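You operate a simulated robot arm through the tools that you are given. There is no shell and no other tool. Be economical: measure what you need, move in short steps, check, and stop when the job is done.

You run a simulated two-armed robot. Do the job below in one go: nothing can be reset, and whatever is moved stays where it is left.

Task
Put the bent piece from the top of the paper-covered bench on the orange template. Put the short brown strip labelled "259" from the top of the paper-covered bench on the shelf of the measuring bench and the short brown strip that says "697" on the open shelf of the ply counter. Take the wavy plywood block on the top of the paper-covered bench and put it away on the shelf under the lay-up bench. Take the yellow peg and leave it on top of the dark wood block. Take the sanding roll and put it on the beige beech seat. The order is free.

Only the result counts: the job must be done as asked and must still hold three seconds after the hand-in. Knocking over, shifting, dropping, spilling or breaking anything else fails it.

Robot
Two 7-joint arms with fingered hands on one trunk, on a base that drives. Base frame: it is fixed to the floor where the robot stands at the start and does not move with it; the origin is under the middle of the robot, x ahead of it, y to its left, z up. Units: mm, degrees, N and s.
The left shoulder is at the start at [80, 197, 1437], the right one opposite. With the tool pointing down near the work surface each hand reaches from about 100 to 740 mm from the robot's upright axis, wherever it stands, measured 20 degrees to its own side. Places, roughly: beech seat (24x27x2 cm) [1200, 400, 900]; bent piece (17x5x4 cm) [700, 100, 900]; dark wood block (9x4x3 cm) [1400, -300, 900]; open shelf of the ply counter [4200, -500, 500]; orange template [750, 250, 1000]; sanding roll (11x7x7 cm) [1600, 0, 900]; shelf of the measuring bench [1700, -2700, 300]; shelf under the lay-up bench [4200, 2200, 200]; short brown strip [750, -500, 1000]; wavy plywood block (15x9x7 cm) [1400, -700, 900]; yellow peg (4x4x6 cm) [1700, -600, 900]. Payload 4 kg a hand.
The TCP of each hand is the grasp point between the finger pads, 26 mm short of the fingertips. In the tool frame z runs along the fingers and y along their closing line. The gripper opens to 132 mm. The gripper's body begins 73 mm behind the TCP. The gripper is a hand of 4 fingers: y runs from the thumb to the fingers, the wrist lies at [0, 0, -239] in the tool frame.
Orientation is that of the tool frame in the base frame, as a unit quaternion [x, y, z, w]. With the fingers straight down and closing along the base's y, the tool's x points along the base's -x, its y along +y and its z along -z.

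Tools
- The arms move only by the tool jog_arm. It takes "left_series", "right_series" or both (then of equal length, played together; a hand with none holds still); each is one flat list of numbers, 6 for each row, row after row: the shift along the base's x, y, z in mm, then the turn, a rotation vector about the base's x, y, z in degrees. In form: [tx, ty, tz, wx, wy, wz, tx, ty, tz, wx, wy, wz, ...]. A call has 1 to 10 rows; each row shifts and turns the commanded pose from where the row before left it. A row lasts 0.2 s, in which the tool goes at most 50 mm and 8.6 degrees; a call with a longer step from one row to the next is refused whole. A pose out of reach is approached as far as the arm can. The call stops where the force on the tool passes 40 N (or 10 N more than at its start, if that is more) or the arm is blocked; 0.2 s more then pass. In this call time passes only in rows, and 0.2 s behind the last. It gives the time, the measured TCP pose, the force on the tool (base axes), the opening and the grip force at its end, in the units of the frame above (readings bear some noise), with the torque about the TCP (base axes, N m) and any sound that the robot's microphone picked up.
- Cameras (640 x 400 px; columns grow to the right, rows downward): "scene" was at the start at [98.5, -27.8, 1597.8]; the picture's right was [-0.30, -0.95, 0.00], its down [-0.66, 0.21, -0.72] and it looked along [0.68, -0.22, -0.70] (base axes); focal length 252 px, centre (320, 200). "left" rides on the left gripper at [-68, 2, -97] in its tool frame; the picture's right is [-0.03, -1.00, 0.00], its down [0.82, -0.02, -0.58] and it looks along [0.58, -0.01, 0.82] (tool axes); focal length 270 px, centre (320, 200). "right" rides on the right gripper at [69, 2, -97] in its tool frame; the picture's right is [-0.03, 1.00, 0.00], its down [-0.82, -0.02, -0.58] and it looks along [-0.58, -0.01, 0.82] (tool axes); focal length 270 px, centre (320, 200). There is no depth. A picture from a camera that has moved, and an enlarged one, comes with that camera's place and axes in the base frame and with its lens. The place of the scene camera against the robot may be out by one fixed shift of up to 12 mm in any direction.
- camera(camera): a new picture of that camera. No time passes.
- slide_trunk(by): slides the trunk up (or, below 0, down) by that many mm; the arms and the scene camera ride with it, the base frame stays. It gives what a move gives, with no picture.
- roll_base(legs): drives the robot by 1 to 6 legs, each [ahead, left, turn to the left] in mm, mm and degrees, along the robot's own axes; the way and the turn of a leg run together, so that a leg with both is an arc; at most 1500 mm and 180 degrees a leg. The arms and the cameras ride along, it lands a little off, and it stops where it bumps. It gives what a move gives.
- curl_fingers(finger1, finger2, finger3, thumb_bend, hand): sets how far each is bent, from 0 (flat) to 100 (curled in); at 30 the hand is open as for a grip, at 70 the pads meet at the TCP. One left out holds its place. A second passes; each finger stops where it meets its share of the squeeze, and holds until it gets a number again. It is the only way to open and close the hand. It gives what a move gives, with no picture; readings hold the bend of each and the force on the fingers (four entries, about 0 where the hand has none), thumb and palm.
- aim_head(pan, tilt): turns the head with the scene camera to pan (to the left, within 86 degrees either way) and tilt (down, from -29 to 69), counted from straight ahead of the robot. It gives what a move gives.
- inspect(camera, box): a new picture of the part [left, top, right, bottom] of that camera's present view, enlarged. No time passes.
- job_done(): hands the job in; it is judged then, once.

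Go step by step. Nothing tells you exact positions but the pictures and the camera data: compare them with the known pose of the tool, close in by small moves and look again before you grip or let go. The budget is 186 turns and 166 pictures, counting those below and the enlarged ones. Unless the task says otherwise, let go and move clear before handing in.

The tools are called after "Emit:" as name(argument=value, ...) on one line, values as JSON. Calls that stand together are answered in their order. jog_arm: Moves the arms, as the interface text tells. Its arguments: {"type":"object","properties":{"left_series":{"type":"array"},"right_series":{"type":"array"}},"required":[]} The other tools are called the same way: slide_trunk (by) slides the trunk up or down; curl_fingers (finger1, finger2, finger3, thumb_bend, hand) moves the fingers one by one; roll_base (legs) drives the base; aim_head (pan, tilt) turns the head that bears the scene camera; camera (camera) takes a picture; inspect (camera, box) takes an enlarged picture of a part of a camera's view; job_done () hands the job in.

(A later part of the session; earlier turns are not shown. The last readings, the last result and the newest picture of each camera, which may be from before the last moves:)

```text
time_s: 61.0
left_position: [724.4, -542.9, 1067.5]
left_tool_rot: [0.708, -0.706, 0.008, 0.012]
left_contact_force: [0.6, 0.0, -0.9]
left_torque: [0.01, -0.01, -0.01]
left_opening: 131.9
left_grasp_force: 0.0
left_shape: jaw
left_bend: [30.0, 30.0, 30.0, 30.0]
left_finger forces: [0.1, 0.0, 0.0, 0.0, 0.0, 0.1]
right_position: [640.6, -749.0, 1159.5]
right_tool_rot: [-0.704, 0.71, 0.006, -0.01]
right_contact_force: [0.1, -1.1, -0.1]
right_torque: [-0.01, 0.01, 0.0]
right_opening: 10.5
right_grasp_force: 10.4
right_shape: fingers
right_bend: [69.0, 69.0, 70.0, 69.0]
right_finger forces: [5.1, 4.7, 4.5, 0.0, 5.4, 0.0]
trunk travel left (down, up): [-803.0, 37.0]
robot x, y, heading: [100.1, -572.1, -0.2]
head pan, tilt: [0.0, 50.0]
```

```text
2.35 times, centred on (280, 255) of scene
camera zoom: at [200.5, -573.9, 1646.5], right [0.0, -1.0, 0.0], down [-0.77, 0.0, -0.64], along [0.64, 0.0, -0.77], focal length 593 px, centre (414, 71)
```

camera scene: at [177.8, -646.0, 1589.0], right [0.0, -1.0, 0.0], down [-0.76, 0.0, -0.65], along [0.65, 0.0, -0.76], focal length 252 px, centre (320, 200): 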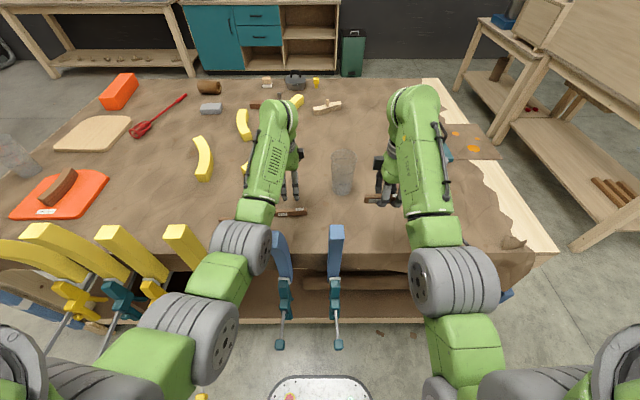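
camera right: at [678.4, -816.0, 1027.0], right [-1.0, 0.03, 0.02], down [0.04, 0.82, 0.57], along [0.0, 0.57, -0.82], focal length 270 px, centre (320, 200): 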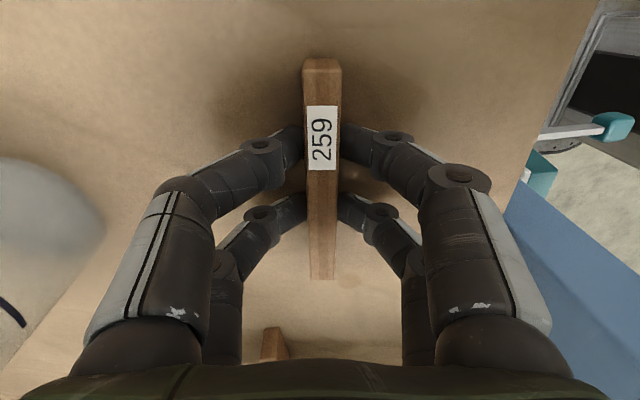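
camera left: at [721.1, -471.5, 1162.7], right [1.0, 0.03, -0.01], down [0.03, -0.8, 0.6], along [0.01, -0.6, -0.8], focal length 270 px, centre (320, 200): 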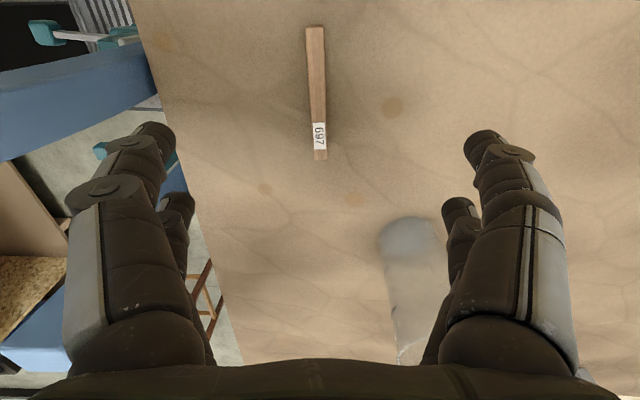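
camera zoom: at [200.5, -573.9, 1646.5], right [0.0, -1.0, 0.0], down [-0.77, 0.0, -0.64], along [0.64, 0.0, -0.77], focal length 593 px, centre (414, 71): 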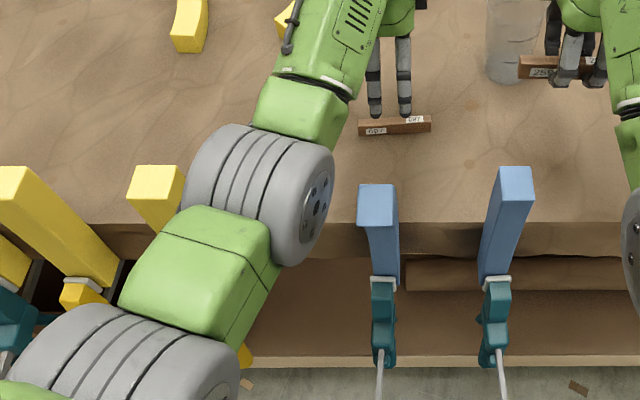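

The elbow is now between the posts. I lower the left hand toward 697.

Emit:
jog_arm(left_series=[-2, 0, -30, 0, 0, 0, -2, 0, -30, 0, 0, 0, -2, 0, -30, 0, 0, 0, 0, 0, -15, 0, 0, 0, 0, 0, 0, 0, 0, 0])

Emit:
camera(camera="left")

Emit:
inspect(camera="scene", box=[180, 170, 380, 340])

```text
time_s: 62.2
left_position: [715.2, -545.0, 961.7]
left_tool_rot: [0.709, -0.705, 0.008, 0.012]
left_contact_force: [0.5, -0.8, -0.8]
left_torque: [0.01, -0.02, -0.01]
left_opening: 131.8
left_grasp_force: 0.0
left_shape: jaw
left_bend: [30.0, 30.0, 30.0, 30.0]
left_finger forces: [0.0, 0.0, 0.0, 0.0, 0.0, 0.0]
right_position: [639.5, -748.9, 1159.9]
right_tool_rot: [-0.703, 0.711, 0.007, -0.01]
right_contact_force: [-0.4, 0.0, 0.6]
right_torque: [-0.03, 0.02, -0.01]
right_opening: 10.5
right_grasp_force: 10.1
right_shape: fingers
right_bend: [69.0, 69.0, 70.0, 69.0]
right_finger forces: [5.2, 4.8, 4.6, 0.1, 5.5, 0.0]
trunk travel left (down, up): [-803.0, 37.0]
robot x, y, heading: [105.6, -570.3, -0.4]
head pan, tilt: [0.0, 50.0]
```

```text
116 pictures are left
camera left: at [713.9, -473.1, 1057.3], right [1.0, 0.03, -0.01], down [0.03, -0.8, 0.6], along [0.01, -0.6, -0.8], focal length 270 px, centre (320, 200)
```

left: 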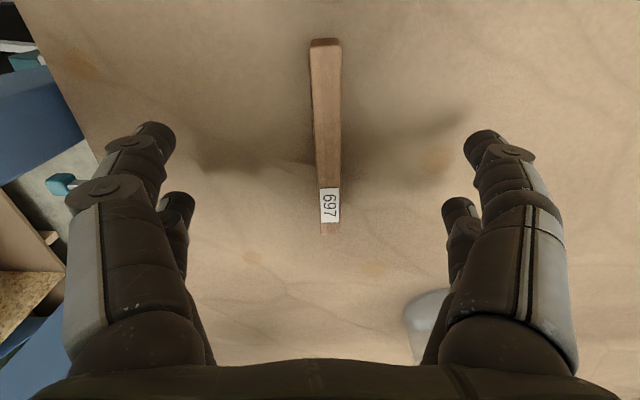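

```text
2.35 times, centred on (280, 255) of scene
camera zoom: at [200.4, -575.5, 1646.5], right [-0.01, -1.0, 0.0], down [-0.77, 0.0, -0.64], along [0.64, 0.0, -0.77], focal length 593 px, centre (414, 71)
```

zoom: 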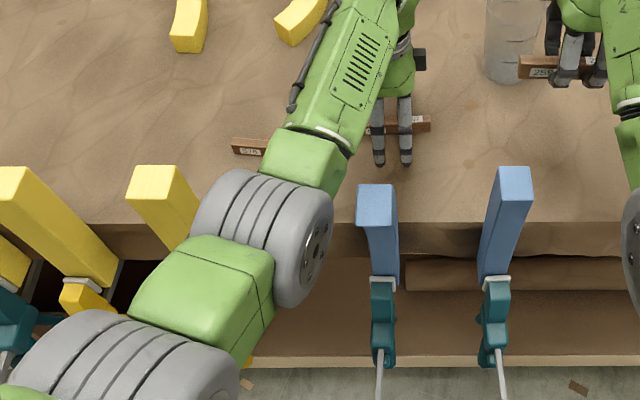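

Aligned. Down 31 mm and close.

Emit:
jog_arm(left_series=[2, 0, -16, 0, 0, 0, 0, 2, -15, 0, 0, 0])

Emit:
curl_fingers(hand="left", finger1=72, finger2=72, finger3=72, thumb_bend=72)

Emit:
jog_arm(left_series=[0, 0, 20, 0, 0, 0, 0, 0, 40, 0, 0, 0, 0, 0, 40, 0, 0, 0, 0, 0, 40, 0, 0, 0])

Emit:
camera(camera="left")

```text
time_s: 62.8
left_position: [719.4, -543.3, 930.4]
left_tool_rot: [0.708, -0.706, 0.007, 0.011]
left_contact_force: [-0.3, 0.4, 0.1]
left_torque: [0.0, 0.0, 0.01]
left_opening: 132.2
left_grasp_force: 0.1
left_shape: jaw
left_bend: [30.0, 30.0, 30.0, 30.0]
left_finger forces: [0.0, 0.0, 0.1, 0.0, 0.0, 0.0]
right_position: [639.7, -749.2, 1159.1]
right_tool_rot: [-0.703, 0.711, 0.005, -0.01]
right_contact_force: [0.9, -0.6, -0.1]
right_torque: [0.0, -0.02, 0.01]
right_opening: 10.5
right_grasp_force: 10.0
right_shape: fingers
right_bend: [69.0, 69.0, 70.0, 69.0]
right_finger forces: [5.3, 4.8, 4.6, 0.1, 5.3, 0.0]
trunk travel left (down, up): [-803.0, 37.0]
robot x, y, heading: [103.6, -574.9, 0.1]
head pan, tilt: [0.0, 50.0]
```

```text
time_s: 63.8
left_position: [717.6, -542.6, 929.7]
left_tool_rot: [0.708, -0.706, 0.007, 0.012]
left_contact_force: [0.2, -0.1, 3.3]
left_torque: [-0.03, 0.02, -0.01]
left_opening: 10.8
left_grasp_force: 10.6
left_shape: fingers
left_bend: [69.0, 70.0, 70.0, 69.0]
left_finger forces: [5.6, 5.1, 4.7, 0.0, 5.8, 0.1]
right_position: [638.1, -750.6, 1159.4]
right_tool_rot: [-0.703, 0.711, 0.007, -0.009]
right_contact_force: [-0.7, 0.6, -0.3]
right_torque: [0.01, -0.03, 0.01]
right_opening: 10.3
right_grasp_force: 10.3
right_shape: fingers
right_bend: [69.0, 69.0, 70.0, 69.0]
right_finger forces: [5.2, 4.8, 4.5, 0.0, 5.4, 0.1]
trunk travel left (down, up): [-803.0, 37.0]
robot x, y, heading: [104.8, -571.6, -0.3]
head pan, tilt: [0.0, 50.0]
```

```text
time_s: 64.8
left_position: [718.7, -542.5, 1070.8]
left_tool_rot: [0.709, -0.705, 0.006, 0.013]
left_contact_force: [0.4, 0.8, 0.8]
left_torque: [-0.01, 0.02, -0.04]
left_opening: 10.4
left_grasp_force: 10.1
left_shape: fingers
left_bend: [69.0, 70.0, 70.0, 69.0]
left_finger forces: [5.2, 4.9, 4.6, 0.0, 5.5, 0.1]
right_position: [637.7, -750.6, 1160.5]
right_tool_rot: [-0.704, 0.711, 0.007, -0.01]
right_contact_force: [0.3, -0.2, -0.2]
right_torque: [0.01, -0.01, -0.04]
right_opening: 10.1
right_grasp_force: 10.2
right_shape: fingers
right_bend: [69.0, 69.0, 70.0, 69.0]
right_finger forces: [5.2, 4.8, 4.5, 0.1, 5.4, 0.0]
trunk travel left (down, up): [-803.0, 37.0]
robot x, y, heading: [104.3, -574.3, -0.4]
head pan, tilt: [0.0, 50.0]
```

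```text
114 pictures are left
camera left: at [717.2, -470.2, 1166.8], right [1.0, 0.03, -0.01], down [0.03, -0.8, 0.6], along [0.01, -0.6, -0.8], focal length 270 px, centre (320, 200)
```

left: 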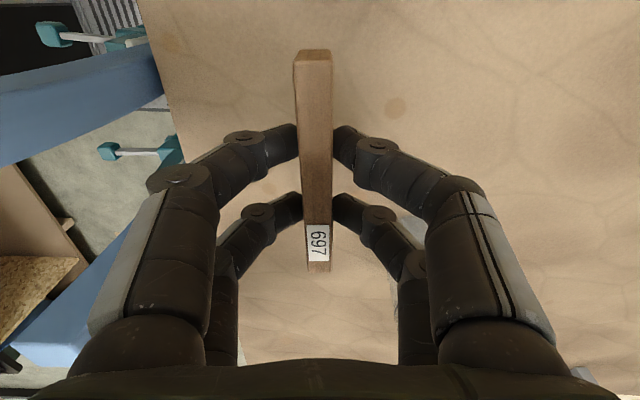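

Both strips are held. I lift, back off to x≈-250 and look to the right for the way to the measuring bench.

Emit:
slide_trunk(by=35)

Emit:
jog_arm(left_series=[-10, 0, 45, 0, 0, 0, -20, 0, 40, 0, 0, 0, -25, 0, 10, 0, 0, 0])

Emit:
roll_base(legs=[[-350, 0, 0]])

Emit:
aim_head(pan=-55, tilt=35)

Emit:
camera(camera="scene")

```text
time_s: 65.6
left_position: [717.6, -540.9, 1105.9]
left_tool_rot: [0.708, -0.706, 0.006, 0.011]
left_contact_force: [0.9, -0.4, 0.1]
left_torque: [0.0, 0.02, 0.03]
left_opening: 10.5
left_grasp_force: 9.9
left_shape: fingers
left_bend: [69.0, 70.0, 70.0, 69.0]
left_finger forces: [5.2, 5.0, 4.6, 0.0, 5.5, 0.0]
right_position: [637.9, -751.0, 1194.0]
right_tool_rot: [-0.703, 0.711, 0.006, -0.011]
right_contact_force: [0.6, -0.3, -0.4]
right_torque: [-0.03, 0.0, -0.03]
right_opening: 10.4
right_grasp_force: 9.7
right_shape: fingers
right_bend: [69.0, 69.0, 70.0, 69.0]
right_finger forces: [5.2, 4.8, 4.7, 0.0, 5.3, 0.0]
trunk travel left (down, up): [-838.0, 2.0]
robot x, y, heading: [104.8, -569.4, -0.2]
head pan, tilt: [0.0, 50.0]
```

```text
time_s: 66.4
left_position: [663.2, -542.8, 1200.0]
left_tool_rot: [0.708, -0.706, 0.007, 0.011]
left_contact_force: [-0.2, 0.4, -0.2]
left_torque: [0.05, 0.01, 0.01]
left_opening: 10.7
left_grasp_force: 9.9
left_shape: fingers
left_bend: [69.0, 70.0, 70.0, 69.0]
left_finger forces: [5.1, 4.8, 4.5, 0.0, 5.3, 0.0]
right_position: [638.2, -749.8, 1195.5]
right_tool_rot: [-0.703, 0.711, 0.005, -0.009]
right_contact_force: [0.3, -0.6, -0.2]
right_torque: [-0.03, 0.0, -0.01]
right_opening: 9.9
right_grasp_force: 9.8
right_shape: fingers
right_bend: [69.0, 69.0, 70.0, 69.0]
right_finger forces: [5.2, 4.8, 4.6, 0.0, 5.5, 0.0]
trunk travel left (down, up): [-838.0, 2.0]
robot x, y, heading: [102.8, -576.6, -0.2]
head pan, tilt: [0.0, 50.0]
```

```text
time_s: 68.7
left_position: [322.7, -543.9, 1198.8]
left_tool_rot: [-0.707, 0.708, -0.005, -0.013]
left_contact_force: [-0.6, 0.3, -0.2]
left_torque: [0.01, 0.01, -0.04]
left_opening: 10.1
left_grasp_force: 9.9
left_shape: fingers
left_bend: [69.0, 70.0, 70.0, 69.0]
left_finger forces: [5.0, 4.9, 4.5, 0.0, 5.5, 0.1]
right_position: [296.4, -750.5, 1193.2]
right_tool_rot: [-0.702, 0.712, 0.008, -0.012]
right_contact_force: [0.5, 0.7, 0.5]
right_torque: [0.03, 0.06, -0.01]
right_opening: 10.5
right_grasp_force: 10.0
right_shape: fingers
right_bend: [69.0, 69.0, 70.0, 69.0]
right_finger forces: [5.3, 4.8, 4.6, 0.0, 5.3, 0.0]
trunk travel left (down, up): [-838.0, 2.0]
robot x, y, heading: [-245.8, -568.3, -0.6]
head pan, tilt: [0.0, 50.0]
```

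```text
time_s: 69.9
left_position: [319.1, -543.3, 1198.7]
left_tool_rot: [-0.706, 0.708, -0.006, -0.013]
left_contact_force: [0.6, -0.1, 0.2]
left_torque: [0.01, -0.05, 0.02]
left_opening: 10.5
left_grasp_force: 10.2
left_shape: fingers
left_bend: [69.0, 70.0, 70.0, 69.0]
left_finger forces: [5.0, 4.8, 4.5, 0.0, 5.4, 0.0]
right_position: [294.5, -750.8, 1193.4]
right_tool_rot: [-0.702, 0.712, 0.006, -0.01]
right_contact_force: [-0.1, 0.6, -0.3]
right_torque: [0.0, 0.01, 0.0]
right_opening: 10.4
right_grasp_force: 10.0
right_shape: fingers
right_bend: [69.0, 69.0, 70.0, 69.0]
right_finger forces: [5.2, 4.8, 4.5, 0.0, 5.4, 0.0]
trunk travel left (down, up): [-838.0, 2.0]
robot x, y, heading: [-243.7, -570.1, -0.8]
head pan, tilt: [-55.0, 35.0]
```

```text
113 pictures are left
camera scene: at [-171.3, -645.2, 1703.2], right [-0.83, -0.56, 0.0], down [-0.32, 0.47, -0.82], along [0.46, -0.68, -0.57], focal length 252 px, centre (320, 200)
```

scene: 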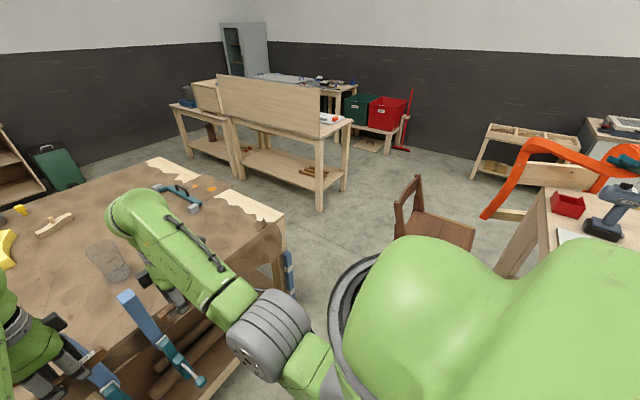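

The measuring bench is at x 1100–2360, front y≈-2550, but a chair narrows the direct way. I take the wide way round the left end, placing 697 in the ply counter first.

Emit:
roll_base(legs=[[0, 1500, 0.8], [0, 130, 0], [1500, 0, 0], [1400, 0, 0]])

Emit:
aim_head(pan=-30, tilt=25)

Emit:
camera(camera="scene")

```text
time_s: 92.0
left_position: [3243.3, 1125.4, 1200.7]
left_tool_rot: [0.714, -0.701, 0.007, 0.012]
left_contact_force: [0.2, -0.6, -0.7]
left_torque: [-0.01, 0.0, -0.02]
left_opening: 10.5
left_grasp_force: 9.6
left_shape: fingers
left_bend: [69.0, 70.0, 70.0, 69.0]
left_finger forces: [5.1, 4.7, 4.5, 0.0, 5.4, 0.0]
right_position: [3220.0, 920.5, 1194.0]
right_tool_rot: [0.709, -0.705, -0.006, 0.009]
right_contact_force: [-0.9, -0.7, -0.6]
right_torque: [-0.04, -0.01, -0.01]
right_opening: 10.4
right_grasp_force: 10.1
right_shape: fingers
right_bend: [69.0, 69.0, 70.0, 69.0]
right_finger forces: [5.2, 4.8, 4.6, 0.0, 5.5, 0.0]
trunk travel left (down, up): [-838.0, 2.0]
robot x, y, heading: [2682.5, 1088.5, 0.7]
head pan, tilt: [-55.0, 35.0]
```

```text
time_s: 92.8
left_position: [3244.6, 1127.1, 1199.2]
left_tool_rot: [0.714, -0.7, 0.006, 0.012]
left_contact_force: [0.4, 0.2, -0.6]
left_torque: [-0.01, 0.02, 0.0]
left_opening: 10.5
left_grasp_force: 9.9
left_shape: fingers
left_bend: [69.0, 70.0, 70.0, 69.0]
left_finger forces: [5.0, 4.8, 4.5, 0.1, 5.5, 0.1]
right_position: [3221.7, 920.5, 1194.4]
right_tool_rot: [0.709, -0.705, -0.007, 0.01]
right_contact_force: [0.4, 0.3, 0.1]
right_torque: [0.0, 0.03, 0.05]
right_opening: 10.5
right_grasp_force: 9.7
right_shape: fingers
right_bend: [69.0, 69.0, 70.0, 69.0]
right_finger forces: [5.2, 4.9, 4.6, 0.1, 5.4, 0.0]
trunk travel left (down, up): [-838.0, 2.0]
robot x, y, heading: [2682.6, 1088.7, 0.5]
head pan, tilt: [-30.0, 25.0]
```

```text
112 pictures are left
camera scene: at [2783.4, 1041.3, 1719.0], right [-0.49, -0.87, 0.0], down [-0.37, 0.21, -0.91], along [0.79, -0.45, -0.42], focal length 252 px, centre (320, 200)
```

scene: 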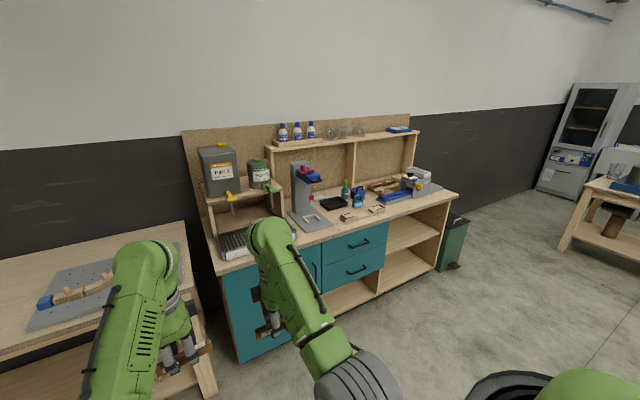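

The ply counter's open shelf section spans y≈-240…-990 with its front at x≈3990 and the middle shelf near z 480. I drive in front of it and draw the right hand back.

Emit:
roll_base(legs=[[0, -1500, -0.5], [0, -290, 0], [500, 0, 0]])

Emit:
jog_arm(right_series=[-40, 0, 0, 0, 0, 0, -40, 0, 0, 0, 0, 0, -40, 0, 0, 0, 0, 0, -40, 0, 0, 0, 0, 0])

Emit:
aim_head(pan=0, tilt=40)

Emit:
camera(camera="scene")

```text
time_s: 104.3
left_position: [3724.9, -670.1, 1199.6]
left_tool_rot: [-0.706, 0.708, -0.007, -0.011]
left_contact_force: [0.1, -0.8, -0.8]
left_torque: [0.0, -0.01, 0.01]
left_opening: 10.2
left_grasp_force: 9.9
left_shape: fingers
left_bend: [69.0, 70.0, 70.0, 69.0]
left_finger forces: [5.2, 4.8, 4.5, 0.1, 5.4, 0.0]
right_position: [3697.1, -878.3, 1195.3]
right_tool_rot: [-0.701, 0.713, 0.006, -0.01]
right_contact_force: [-0.6, -0.7, -1.2]
right_torque: [0.02, -0.01, -0.01]
right_opening: 10.5
right_grasp_force: 10.1
right_shape: fingers
right_bend: [69.0, 69.0, 70.0, 69.0]
right_finger forces: [5.2, 4.8, 4.6, 0.0, 5.4, 0.1]
trunk travel left (down, up): [-838.0, 2.0]
robot x, y, heading: [3165.8, -695.2, -0.5]
head pan, tilt: [-30.0, 25.0]
```

```text
time_s: 105.3
left_position: [3726.1, -670.2, 1199.7]
left_tool_rot: [-0.706, 0.708, -0.007, -0.012]
left_contact_force: [-0.4, -0.4, 0.0]
left_torque: [0.03, -0.03, 0.01]
left_opening: 10.4
left_grasp_force: 9.8
left_shape: fingers
left_bend: [69.0, 70.0, 70.0, 69.0]
left_finger forces: [5.1, 4.8, 4.4, 0.1, 5.4, 0.0]
right_position: [3605.4, -877.2, 1111.5]
right_tool_rot: [-0.702, 0.712, 0.005, -0.009]
right_contact_force: [-0.3, 0.1, -1.0]
right_torque: [0.01, 0.02, 0.01]
right_opening: 10.5
right_grasp_force: 9.8
right_shape: fingers
right_bend: [69.0, 69.0, 70.0, 69.0]
right_finger forces: [5.1, 4.7, 4.5, 0.0, 5.4, 0.0]
right hand out of reach, approached as far as the arm can: row 1, 2, 3, 4
trunk travel left (down, up): [-838.0, 2.0]
robot x, y, heading: [3164.9, -696.5, -0.6]
head pan, tilt: [-30.0, 25.0]
```

```text
time_s: 106.3
left_position: [3727.1, -671.0, 1200.3]
left_tool_rot: [-0.707, 0.708, -0.007, -0.011]
left_contact_force: [0.2, -0.4, -0.5]
left_torque: [0.01, 0.02, -0.02]
left_opening: 10.6
left_grasp_force: 10.2
left_shape: fingers
left_bend: [69.0, 70.0, 70.0, 69.0]
left_finger forces: [5.1, 4.8, 4.5, 0.0, 5.3, 0.0]
right_position: [3606.1, -876.8, 1110.9]
right_tool_rot: [-0.702, 0.712, 0.006, -0.009]
right_contact_force: [0.6, 0.8, 0.2]
right_torque: [0.0, -0.01, 0.04]
right_opening: 10.4
right_grasp_force: 9.7
right_shape: fingers
right_bend: [69.0, 69.0, 70.0, 69.0]
right_finger forces: [5.1, 4.7, 4.5, 0.1, 5.4, 0.0]
trunk travel left (down, up): [-838.0, 2.0]
robot x, y, heading: [3165.5, -693.6, -0.9]
head pan, tilt: [0.0, 40.0]
```

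```text
111 pictures are left
camera scene: at [3270.5, -700.5, 1695.7], right [-0.01, -1.0, 0.0], down [-0.64, 0.01, -0.77], along [0.77, -0.01, -0.64], focal length 252 px, centre (320, 200)
```

scene: 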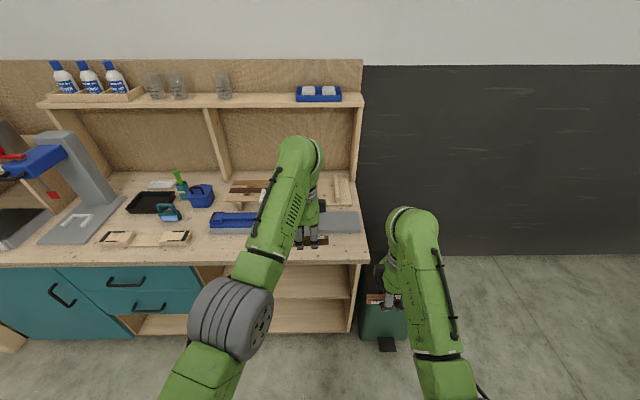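

The shelf front is near x 3960, z ≈ 500, the top overhangs to x≈3870. I tilt the left hand 45° forward, move the right hand outward, then lower the trunk here in the open.

Emit:
jog_arm(left_series=[-5, 0, 0, 0, -7.5, 0, -5, 0, 0, 0, -7.5, 0, -5, 0, 0, 0, -7.5, 0, -5, 0, 0, 0, -7.5, 0, -5, 0, 0, 0, -7.5, 0, -5, 0, 0, 0, -7.5, 0], right_series=[0, -28, 0, 0, 0, 0, 0, -28, 0, 0, 0, 0, 0, -28, 0, 0, 0, 0, 0, -28, 0, 0, 0, 0, 0, -28, 0, 0, 0, 0, 0, -28, 0, 0, 0, 0])

Emit:
slide_trunk(by=-550)

Emit:
jog_arm(right_series=[0, 0, 40, 0, 0, 0, 0, 0, 40, 0, 0, 0, 0, 0, 40, 0, 0, 0, 0, 0, 40, 0, 0, 0])

Emit:
aim_head(pan=0, tilt=30)

Emit:
camera(camera="scene")

```text
time_s: 107.7
left_position: [3696.7, -670.6, 1201.4]
left_tool_rot: [-0.649, 0.658, -0.277, 0.261]
left_contact_force: [0.0, 0.2, -0.7]
left_torque: [0.0, 0.0, 0.0]
left_opening: 10.0
left_grasp_force: 9.3
left_shape: fingers
left_bend: [69.0, 70.0, 70.0, 69.0]
left_finger forces: [5.1, 4.7, 4.3, 0.0, 5.1, 0.0]
right_position: [3605.4, -1042.6, 1109.4]
right_tool_rot: [-0.702, 0.712, 0.005, -0.01]
right_contact_force: [-0.1, -0.4, -1.3]
right_torque: [0.01, 0.01, 0.01]
right_opening: 10.2
right_grasp_force: 9.6
right_shape: fingers
right_bend: [69.0, 69.0, 70.0, 69.0]
right_finger forces: [5.1, 4.7, 4.5, 0.0, 5.4, 0.0]
trunk travel left (down, up): [-838.0, 2.0]
robot x, y, heading: [3161.5, -692.8, -0.8]
head pan, tilt: [0.0, 40.0]
```

```text
refused: -550 is not a number from -400 to 400
```

```text
time_s: 108.7
left_position: [3697.0, -671.7, 1200.2]
left_tool_rot: [-0.65, 0.658, -0.277, 0.26]
left_contact_force: [0.8, 0.0, 0.1]
left_torque: [0.0, 0.01, 0.0]
left_opening: 10.6
left_grasp_force: 9.5
left_shape: fingers
left_bend: [69.0, 70.0, 70.0, 69.0]
left_finger forces: [5.1, 4.7, 4.3, 0.1, 5.3, 0.0]
right_position: [3672.2, -1072.5, 1204.3]
right_tool_rot: [-0.701, 0.713, 0.007, -0.011]
right_contact_force: [0.9, 0.1, -1.1]
right_torque: [0.03, 0.02, 0.02]
right_opening: 9.9
right_grasp_force: 9.9
right_shape: fingers
right_bend: [69.0, 70.0, 70.0, 69.0]
right_finger forces: [5.0, 4.6, 4.4, 0.0, 5.2, 0.1]
right hand out of reach, approached as far as the arm can: row 1, 2, 3, 4
trunk travel left (down, up): [-838.0, 2.0]
robot x, y, heading: [3162.8, -693.2, -0.6]
head pan, tilt: [0.0, 40.0]
```

```text
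time_s: 109.4
left_position: [3696.5, -671.1, 1199.6]
left_tool_rot: [-0.65, 0.659, -0.277, 0.259]
left_contact_force: [-0.7, -0.7, -0.5]
left_torque: [0.01, 0.01, 0.04]
left_opening: 10.3
left_grasp_force: 9.7
left_shape: fingers
left_bend: [69.0, 70.0, 70.0, 69.0]
left_finger forces: [5.1, 4.7, 4.4, 0.0, 5.3, 0.0]
right_position: [3672.2, -1071.7, 1205.3]
right_tool_rot: [-0.701, 0.713, 0.005, -0.01]
right_contact_force: [-0.3, 0.1, 0.3]
right_torque: [-0.01, 0.02, 0.05]
right_opening: 10.4
right_grasp_force: 9.9
right_shape: fingers
right_bend: [69.0, 70.0, 70.0, 69.0]
right_finger forces: [5.2, 4.6, 4.5, 0.0, 5.2, 0.1]
trunk travel left (down, up): [-838.0, 2.0]
robot x, y, heading: [3162.7, -694.8, -0.9]
head pan, tilt: [0.0, 30.0]
```

```text
110 pictures are left
camera scene: at [3276.1, -700.4, 1711.0], right [-0.01, -1.0, 0.0], down [-0.5, 0.01, -0.87], along [0.87, -0.01, -0.5], focal length 252 px, centre (320, 200)
```

scene: 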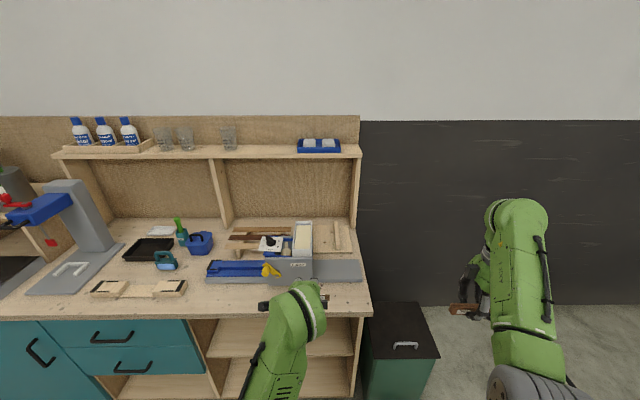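

Trunk moves are limited to 400 per call; I lower it by 400 and 60.

Emit:
slide_trunk(by=-400)

Emit:
slide_trunk(by=-60)

Emit:
jog_arm(left_series=[0, 10, -30, 0, 0, 0, 0, 10, -40, 0, 0, 0, 0, 10, -40, 0, 0, 0])

Emit:
camera(camera="scene")

Emit:
camera(camera="left")

```text
time_s: 113.2
left_position: [3696.1, -670.0, 799.2]
left_tool_rot: [-0.649, 0.659, -0.277, 0.26]
left_contact_force: [0.0, 0.4, 0.5]
left_torque: [0.03, -0.01, 0.0]
left_opening: 10.6
left_grasp_force: 9.8
left_shape: fingers
left_bend: [69.0, 70.0, 70.0, 69.0]
left_finger forces: [5.2, 4.8, 4.2, 0.0, 5.3, 0.1]
right_position: [3670.9, -1071.9, 805.1]
right_tool_rot: [-0.701, 0.713, 0.006, -0.01]
right_contact_force: [1.1, -0.2, -0.9]
right_torque: [0.04, -0.01, 0.0]
right_opening: 10.3
right_grasp_force: 10.2
right_shape: fingers
right_bend: [69.0, 70.0, 70.0, 69.0]
right_finger forces: [5.1, 4.8, 4.5, 0.1, 5.3, 0.0]
trunk travel left (down, up): [-438.0, 402.0]
robot x, y, heading: [3165.9, -698.3, -0.6]
head pan, tilt: [0.0, 30.0]
```

```text
time_s: 114.2
left_position: [3697.4, -671.1, 739.9]
left_tool_rot: [-0.649, 0.659, -0.277, 0.26]
left_contact_force: [0.4, -0.4, 0.6]
left_torque: [-0.01, -0.01, 0.0]
left_opening: 10.4
left_grasp_force: 9.6
left_shape: fingers
left_bend: [69.0, 70.0, 70.0, 69.0]
left_finger forces: [5.1, 4.7, 4.3, 0.1, 5.2, 0.0]
right_position: [3670.3, -1071.3, 745.0]
right_tool_rot: [-0.701, 0.713, 0.006, -0.01]
right_contact_force: [-0.5, 0.4, -1.1]
right_torque: [0.01, 0.0, 0.0]
right_opening: 10.2
right_grasp_force: 9.6
right_shape: fingers
right_bend: [69.0, 70.0, 70.0, 69.0]
right_finger forces: [5.2, 4.7, 4.6, 0.0, 5.4, 0.0]
trunk travel left (down, up): [-378.0, 462.0]
robot x, y, heading: [3170.1, -694.7, -0.8]
head pan, tilt: [0.0, 30.0]
```

```text
time_s: 115.0
left_position: [3696.3, -639.8, 629.7]
left_tool_rot: [-0.65, 0.659, -0.276, 0.26]
left_contact_force: [0.0, -0.1, 0.4]
left_torque: [0.0, 0.01, -0.01]
left_opening: 10.4
left_grasp_force: 9.8
left_shape: fingers
left_bend: [69.0, 70.0, 70.0, 69.0]
left_finger forces: [4.9, 4.7, 4.4, 0.1, 5.2, 0.0]
right_position: [3671.5, -1071.7, 745.0]
right_tool_rot: [-0.701, 0.713, 0.006, -0.01]
right_contact_force: [0.0, -0.3, 0.1]
right_torque: [-0.01, 0.0, 0.0]
right_opening: 10.3
right_grasp_force: 10.4
right_shape: fingers
right_bend: [69.0, 70.0, 70.0, 69.0]
right_finger forces: [5.1, 4.7, 4.5, 0.1, 5.4, 0.0]
trunk travel left (down, up): [-378.0, 462.0]
robot x, y, heading: [3162.7, -694.6, -0.7]
head pan, tilt: [0.0, 30.0]
```

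```text
109 pictures are left
camera scene: at [3275.9, -700.2, 1251.1], right [-0.01, -1.0, 0.0], down [-0.5, 0.01, -0.87], along [0.87, -0.01, -0.5], focal length 252 px, centre (320, 200)
```

scene: 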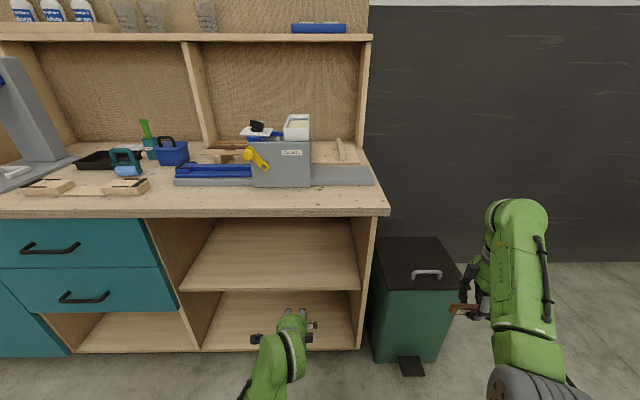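

```text
108 pictures are left
camera left: at [3628.5, -568.0, 696.3], right [0.71, 0.02, 0.7], down [-0.41, -0.8, 0.44], along [0.57, -0.6, -0.56], focal length 270 px, centre (320, 200)
```

left: 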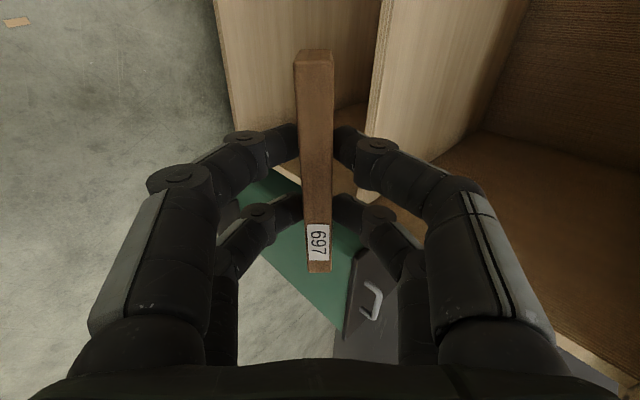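

The middle shelf is at z≈450, front x≈3958, free between y -215 and -865. I lower the hand to z≈530 and drive in.

Emit:
jog_arm(left_series=[0, 5, -35, 0, 0, 0, 0, 5, -35, 0, 0, 0, 0, 0, -30, 0, 0, 0])

Emit:
roll_base(legs=[[290, 0, 0.7]])

Emit:
camera(camera="scene")

Emit:
camera(camera="left")

```text
time_s: 115.8
left_position: [3696.5, -630.7, 529.0]
left_tool_rot: [-0.65, 0.659, -0.277, 0.26]
left_contact_force: [0.9, -0.2, -0.1]
left_torque: [-0.02, 0.05, 0.03]
left_opening: 10.2
left_grasp_force: 9.1
left_shape: fingers
left_bend: [69.0, 70.0, 70.0, 69.0]
left_finger forces: [5.1, 4.6, 4.2, 0.0, 5.2, 0.0]
right_position: [3671.5, -1071.4, 744.4]
right_tool_rot: [-0.702, 0.713, 0.006, -0.009]
right_contact_force: [-0.8, 0.3, -0.3]
right_torque: [-0.02, 0.0, 0.02]
right_opening: 10.2
right_grasp_force: 10.2
right_shape: fingers
right_bend: [69.0, 70.0, 70.0, 69.0]
right_finger forces: [5.0, 4.6, 4.5, 0.0, 5.4, 0.0]
trunk travel left (down, up): [-378.0, 462.0]
robot x, y, heading: [3161.2, -697.5, -0.6]
head pan, tilt: [0.0, 30.0]
```

```text
time_s: 117.8
left_position: [3984.1, -626.3, 530.2]
left_tool_rot: [-0.654, 0.655, -0.275, 0.26]
left_contact_force: [0.3, -0.1, 0.0]
left_torque: [-0.02, 0.01, -0.02]
left_opening: 10.4
left_grasp_force: 9.5
left_shape: fingers
left_bend: [69.0, 70.0, 70.0, 69.0]
left_finger forces: [5.0, 4.7, 4.3, 0.1, 5.1, 0.0]
right_position: [3963.9, -1069.6, 744.4]
right_tool_rot: [-0.705, 0.709, 0.006, -0.01]
right_contact_force: [0.2, 0.2, -0.6]
right_torque: [-0.02, 0.01, -0.02]
right_opening: 10.2
right_grasp_force: 9.5
right_shape: fingers
right_bend: [69.0, 70.0, 70.0, 69.0]
right_finger forces: [5.1, 4.6, 4.5, 0.0, 5.3, 0.0]
trunk travel left (down, up): [-378.0, 462.0]
robot x, y, heading: [3455.0, -696.1, -0.2]
head pan, tilt: [0.0, 30.0]
```

```text
107 pictures are left
camera scene: at [3564.8, -701.1, 1251.0], right [0.0, -1.0, 0.0], down [-0.5, 0.0, -0.87], along [0.87, 0.0, -0.5], focal length 252 px, centre (320, 200)
```

scene: 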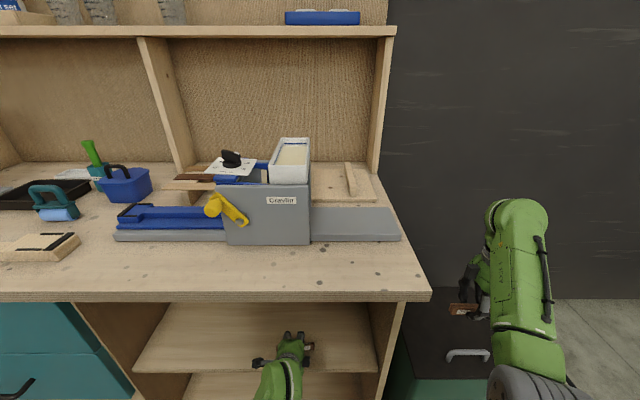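

```text
106 pictures are left
camera left: at [3915.8, -555.9, 597.1], right [0.71, 0.03, 0.7], down [-0.4, -0.8, 0.44], along [0.58, -0.59, -0.56], focal length 270 px, centre (320, 200)
```

left: 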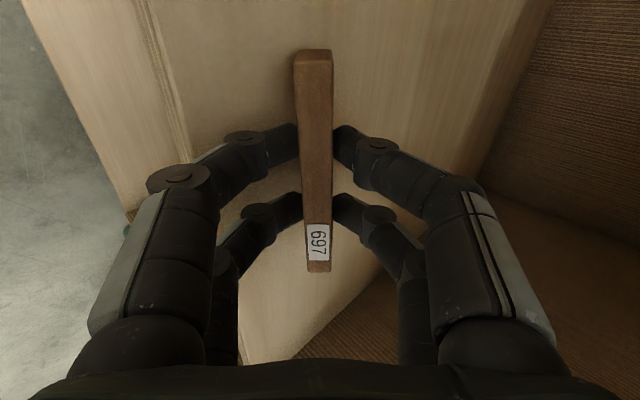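

The strip is entering the shelf. I reach 100 mm further in and lower gently.

Emit:
jog_arm(left_series=[35, 0, 0, 0, 0, 0, 35, 0, 0, 0, 0, 0, 30, 0, 0, 0, 0, 0, 0, 0, -10, 0, 0, 0, 0, 0, -10, 0, 0, 0, 0, 0, -7, 0, 0, 0])

Emit:
jog_arm(left_series=[0, 0, -5, 0, 0, 0, 0, 0, -5, 0, 0, 0, 0, 0, -4, 0, 0, 0])

Emit:
inspect(camera="scene", box=[130, 290, 410, 400])

```text
time_s: 119.3
left_position: [4090.1, -627.4, 518.5]
left_tool_rot: [-0.65, 0.651, -0.285, 0.269]
left_contact_force: [-9.4, 1.7, 24.8]
left_torque: [0.24, 0.67, 0.04]
left_opening: 9.5
left_grasp_force: 27.9
left_shape: fingers
left_bend: [71.0, 71.0, 68.0, 68.0]
left_finger forces: [27.5, 12.8, 6.3, 0.1, 9.1, 0.1]
right_position: [3963.1, -1068.2, 744.7]
right_tool_rot: [-0.706, 0.708, 0.006, -0.009]
right_contact_force: [0.6, 0.6, -1.0]
right_torque: [-0.03, 0.01, 0.01]
right_opening: 10.3
right_grasp_force: 9.7
right_shape: fingers
right_bend: [69.0, 70.0, 70.0, 69.0]
right_finger forces: [5.1, 4.6, 4.4, 0.1, 5.3, 0.0]
trunk travel left (down, up): [-378.0, 462.0]
robot x, y, heading: [3453.1, -695.9, 0.0]
head pan, tilt: [0.0, 30.0]
stopped in row 6 (left hand): the force on the tool passed its limit at 43 N (the readings are from after the stop); the commanded pose is now the measured one
```

```text
time_s: 119.8
left_position: [4091.8, -628.2, 517.7]
left_tool_rot: [-0.648, 0.649, -0.291, 0.273]
left_contact_force: [-9.7, 1.3, 22.6]
left_torque: [0.24, 0.67, 0.03]
left_opening: 9.6
left_grasp_force: 27.3
left_shape: fingers
left_bend: [71.0, 71.0, 68.0, 68.0]
left_finger forces: [26.5, 12.6, 6.1, 0.0, 9.0, 0.0]
right_position: [3962.9, -1068.0, 746.2]
right_tool_rot: [-0.706, 0.708, 0.006, -0.009]
right_contact_force: [0.1, 0.8, -0.6]
right_torque: [0.03, 0.01, 0.0]
right_opening: 10.5
right_grasp_force: 9.7
right_shape: fingers
right_bend: [69.0, 70.0, 70.0, 69.0]
right_finger forces: [5.1, 4.6, 4.5, 0.0, 5.3, 0.1]
trunk travel left (down, up): [-378.0, 462.0]
robot x, y, heading: [3453.3, -697.3, 0.1]
head pan, tilt: [0.0, 30.0]
stopped in row 2 (left hand): the force on the tool passed its limit at 44 N (the readings are from after the stop); the commanded pose is now the measured one
```

```text
2.29 times, centred on (270, 345) of scene
camera zoom: at [3562.2, -701.0, 1251.1], right [0.0, -1.0, 0.0], down [-0.5, 0.0, -0.87], along [0.87, 0.0, -0.5], focal length 576 px, centre (434, -131)
```

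zoom: 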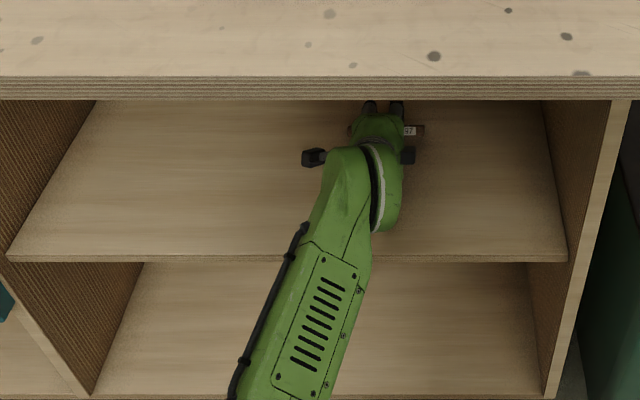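

The lower fingers touch the shelf. I raise a touch and open only the thumb (upper side), so the strip slides off onto the shelf.

Emit:
jog_arm(left_series=[0, 0, 8, 0, 0, 0])

Emit:
curl_fingers(hand="left", thumb_bend=40)

Emit:
camera(camera="left")

```text
time_s: 120.2
left_position: [4089.2, -626.7, 517.7]
left_tool_rot: [-0.65, 0.652, -0.284, 0.269]
left_contact_force: [2.4, -1.0, 5.3]
left_torque: [0.07, 0.06, -0.01]
left_opening: 10.0
left_grasp_force: 15.2
left_shape: fingers
left_bend: [71.0, 71.0, 69.0, 68.0]
left_finger forces: [12.5, 5.5, 5.1, 0.1, 7.3, 0.1]
right_position: [3962.6, -1067.6, 744.2]
right_tool_rot: [-0.705, 0.709, 0.006, -0.01]
right_contact_force: [-0.1, -0.6, -0.1]
right_torque: [0.0, 0.0, 0.01]
right_opening: 10.4
right_grasp_force: 9.5
right_shape: fingers
right_bend: [69.0, 70.0, 70.0, 69.0]
right_finger forces: [5.1, 4.6, 4.5, 0.0, 5.4, 0.1]
trunk travel left (down, up): [-378.0, 462.0]
robot x, y, heading: [3449.3, -698.8, -0.2]
head pan, tilt: [0.0, 30.0]
```

```text
time_s: 121.2
left_position: [4089.9, -627.1, 518.7]
left_tool_rot: [-0.649, 0.652, -0.285, 0.269]
left_contact_force: [0.2, -0.4, 0.3]
left_torque: [-0.01, 0.02, 0.03]
left_opening: 50.1
left_grasp_force: 5.6
left_shape: fingers
left_bend: [71.0, 71.0, 69.0, 40.0]
left_finger forces: [1.5, 4.0, 5.4, 0.0, 0.1, 0.0]
right_position: [3962.7, -1067.3, 744.9]
right_tool_rot: [-0.706, 0.709, 0.006, -0.01]
right_contact_force: [0.1, 0.7, -0.3]
right_torque: [-0.01, 0.01, 0.03]
right_opening: 10.3
right_grasp_force: 9.7
right_shape: fingers
right_bend: [69.0, 70.0, 70.0, 69.0]
right_finger forces: [5.2, 4.6, 4.6, 0.0, 5.3, 0.1]
trunk travel left (down, up): [-378.0, 462.0]
robot x, y, heading: [3451.7, -697.7, -0.1]
head pan, tilt: [0.0, 30.0]
```

```text
104 pictures are left
camera left: at [4019.0, -555.8, 584.1], right [0.69, 0.03, 0.72], down [-0.41, -0.8, 0.43], along [0.59, -0.59, -0.54], focal length 270 px, centre (320, 200)
```

left: 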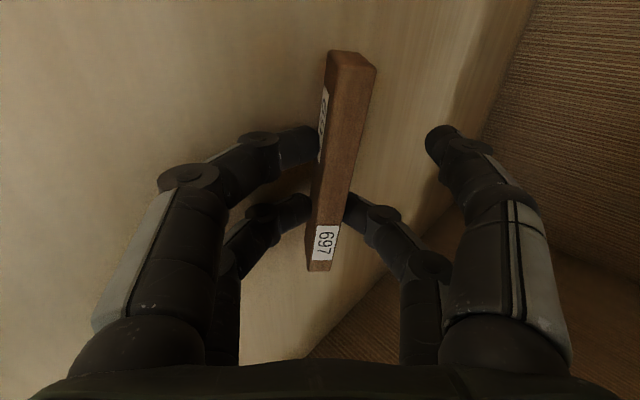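

Finger 3 stands beside the thumb and still pinches the strip; open it as well.

Emit:
curl_fingers(hand="left", finger3=40, thumb_bend=35)

Emit:
camera(camera="left")

```text
time_s: 122.2
left_position: [4090.5, -627.8, 519.7]
left_tool_rot: [-0.649, 0.651, -0.285, 0.27]
left_contact_force: [1.1, 1.4, 0.2]
left_torque: [-0.03, -0.01, -0.01]
left_opening: 55.6
left_grasp_force: 0.1
left_shape: fingers
left_bend: [72.0, 72.0, 40.0, 35.0]
left_finger forces: [0.1, 0.0, 0.0, 0.1, 0.0, 0.0]
right_position: [3963.5, -1068.2, 744.7]
right_tool_rot: [-0.705, 0.709, 0.006, -0.009]
right_contact_force: [0.0, 0.1, -1.2]
right_torque: [0.02, 0.01, 0.0]
right_opening: 10.3
right_grasp_force: 9.7
right_shape: fingers
right_bend: [69.0, 70.0, 70.0, 69.0]
right_finger forces: [5.1, 4.6, 4.5, 0.1, 5.2, 0.1]
trunk travel left (down, up): [-378.0, 462.0]
robot x, y, heading: [3449.2, -697.9, -0.1]
head pan, tilt: [0.0, 30.0]
```

```text
103 pictures are left
camera left: at [4019.2, -555.9, 584.4], right [0.69, 0.03, 0.72], down [-0.41, -0.8, 0.43], along [0.59, -0.59, -0.54], focal length 270 px, centre (320, 200)
```

left: 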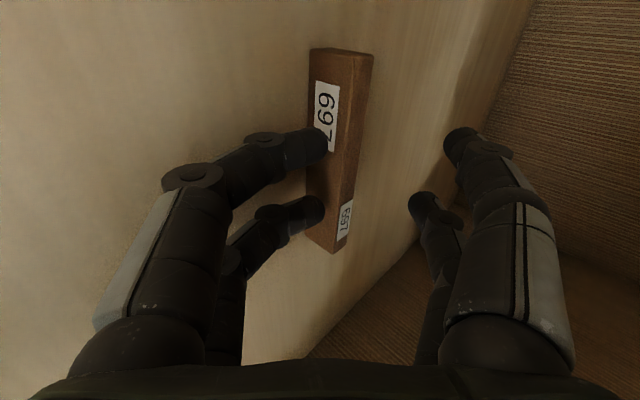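

The strip lies on the shelf. I withdraw the hand backward along its own axis.

Emit:
jog_arm(left_series=[-12, 0, 10, 0, 0, 0, -20, 0, 15, 0, 0, 0, -30, 0, 15, 0, 0, 0, -40, 0, 0, 0, 0, 0, -30, 0, 0, 0, 0, 0])

Emit:
camera(camera="left")

Emit:
roll_base(legs=[[-500, 0, 0]])

Emit:
camera(camera="scene")

```text
time_s: 123.4
left_position: [3957.8, -626.7, 560.2]
left_tool_rot: [-0.649, 0.652, -0.285, 0.27]
left_contact_force: [-0.6, -0.4, -0.6]
left_torque: [-0.01, -0.02, 0.03]
left_opening: 55.3
left_grasp_force: 0.1
left_shape: fingers
left_bend: [72.0, 72.0, 40.0, 35.0]
left_finger forces: [0.1, 0.1, 0.0, 0.0, 0.0, 0.0]
right_position: [3962.8, -1067.2, 746.1]
right_tool_rot: [-0.705, 0.709, 0.005, -0.009]
right_contact_force: [-0.5, -0.4, -0.5]
right_torque: [0.0, 0.01, 0.01]
right_opening: 10.4
right_grasp_force: 9.4
right_shape: fingers
right_bend: [69.0, 70.0, 70.0, 69.0]
right_finger forces: [5.1, 4.7, 4.5, 0.0, 5.3, 0.0]
trunk travel left (down, up): [-378.0, 462.0]
robot x, y, heading: [3451.3, -696.9, 0.1]
head pan, tilt: [0.0, 30.0]
```

```text
102 pictures are left
camera left: at [3886.4, -556.1, 624.9], right [0.69, 0.03, 0.72], down [-0.41, -0.8, 0.43], along [0.59, -0.59, -0.54], focal length 270 px, centre (320, 200)
```

left: 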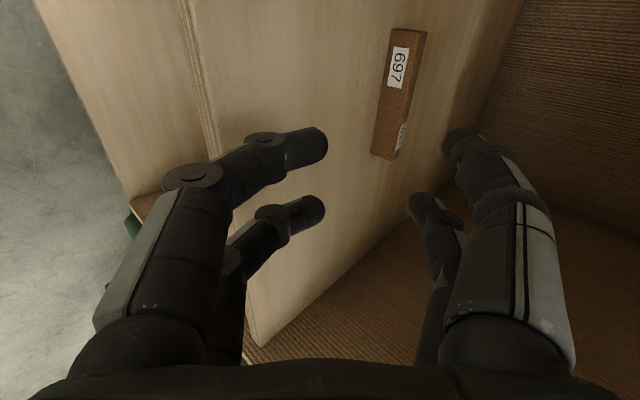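

```text
time_s: 126.3
left_position: [3451.1, -627.2, 559.4]
left_tool_rot: [-0.649, 0.652, -0.285, 0.269]
left_contact_force: [0.4, -0.2, -0.3]
left_torque: [-0.01, 0.01, 0.03]
left_opening: 55.4
left_grasp_force: 0.2
left_shape: fingers
left_bend: [72.0, 72.0, 40.0, 35.0]
left_finger forces: [0.0, 0.0, 0.0, 0.0, 0.0, 0.0]
right_position: [3455.7, -1067.3, 745.1]
right_tool_rot: [-0.704, 0.71, 0.007, -0.01]
right_contact_force: [0.3, -0.7, -0.1]
right_torque: [0.01, 0.01, 0.0]
right_opening: 10.3
right_grasp_force: 9.5
right_shape: fingers
right_bend: [69.0, 70.0, 70.0, 69.0]
right_finger forces: [5.2, 4.6, 4.5, 0.0, 5.3, 0.1]
trunk travel left (down, up): [-378.0, 462.0]
robot x, y, heading: [2947.5, -694.1, -0.1]
head pan, tilt: [0.0, 30.0]
```

```text
101 pictures are left
camera scene: at [3056.7, -700.4, 1251.1], right [0.0, -1.0, 0.0], down [-0.5, 0.0, -0.87], along [0.87, 0.0, -0.5], focal length 252 px, centre (320, 200)
```

scene: 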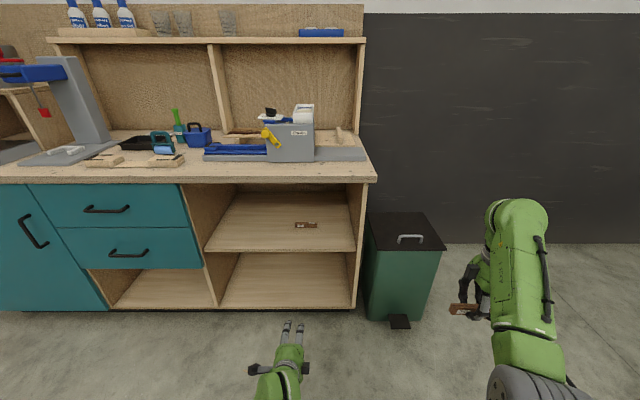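

697 lies on the counter's shelf. Next I drive to the measuring bench, facing it (-y).

Emit:
roll_base(legs=[[0, -900, 0], [0, 0, -90], [0, -900, 0]])

Emit:
camera(camera="scene")

```text
time_s: 139.3
left_position: [2125.6, -2114.6, 559.9]
left_tool_rot: [-0.004, 0.92, -0.393, -0.009]
left_contact_force: [-0.6, 0.5, 0.5]
left_torque: [0.02, 0.02, -0.02]
left_opening: 55.5
left_grasp_force: 0.1
left_shape: fingers
left_bend: [72.0, 72.0, 40.0, 35.0]
left_finger forces: [0.1, 0.0, 0.0, 0.0, 0.0, 0.0]
right_position: [1683.2, -2124.6, 746.1]
right_tool_rot: [-0.004, 1.0, 0.012, -0.003]
right_contact_force: [0.1, 0.4, -0.6]
right_torque: [-0.01, -0.01, -0.01]
right_opening: 10.0
right_grasp_force: 9.7
right_shape: fingers
right_bend: [69.0, 70.0, 70.0, 69.0]
right_finger forces: [5.0, 4.4, 4.2, 0.0, 5.1, 0.1]
trunk travel left (down, up): [-378.0, 462.0]
robot x, y, heading: [2051.8, -1612.5, -89.2]
head pan, tilt: [0.0, 30.0]
```

```text
100 pictures are left
camera scene: at [2039.1, -1734.2, 1251.1], right [-1.0, -0.01, 0.0], down [-0.01, 0.5, -0.87], along [0.01, -0.87, -0.5], focal length 252 px, centre (320, 200)
```

scene: 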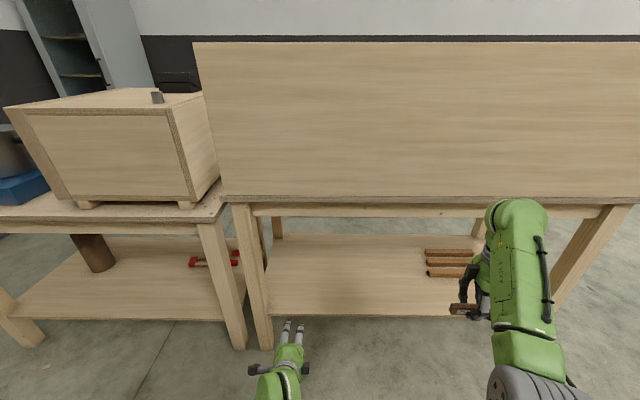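

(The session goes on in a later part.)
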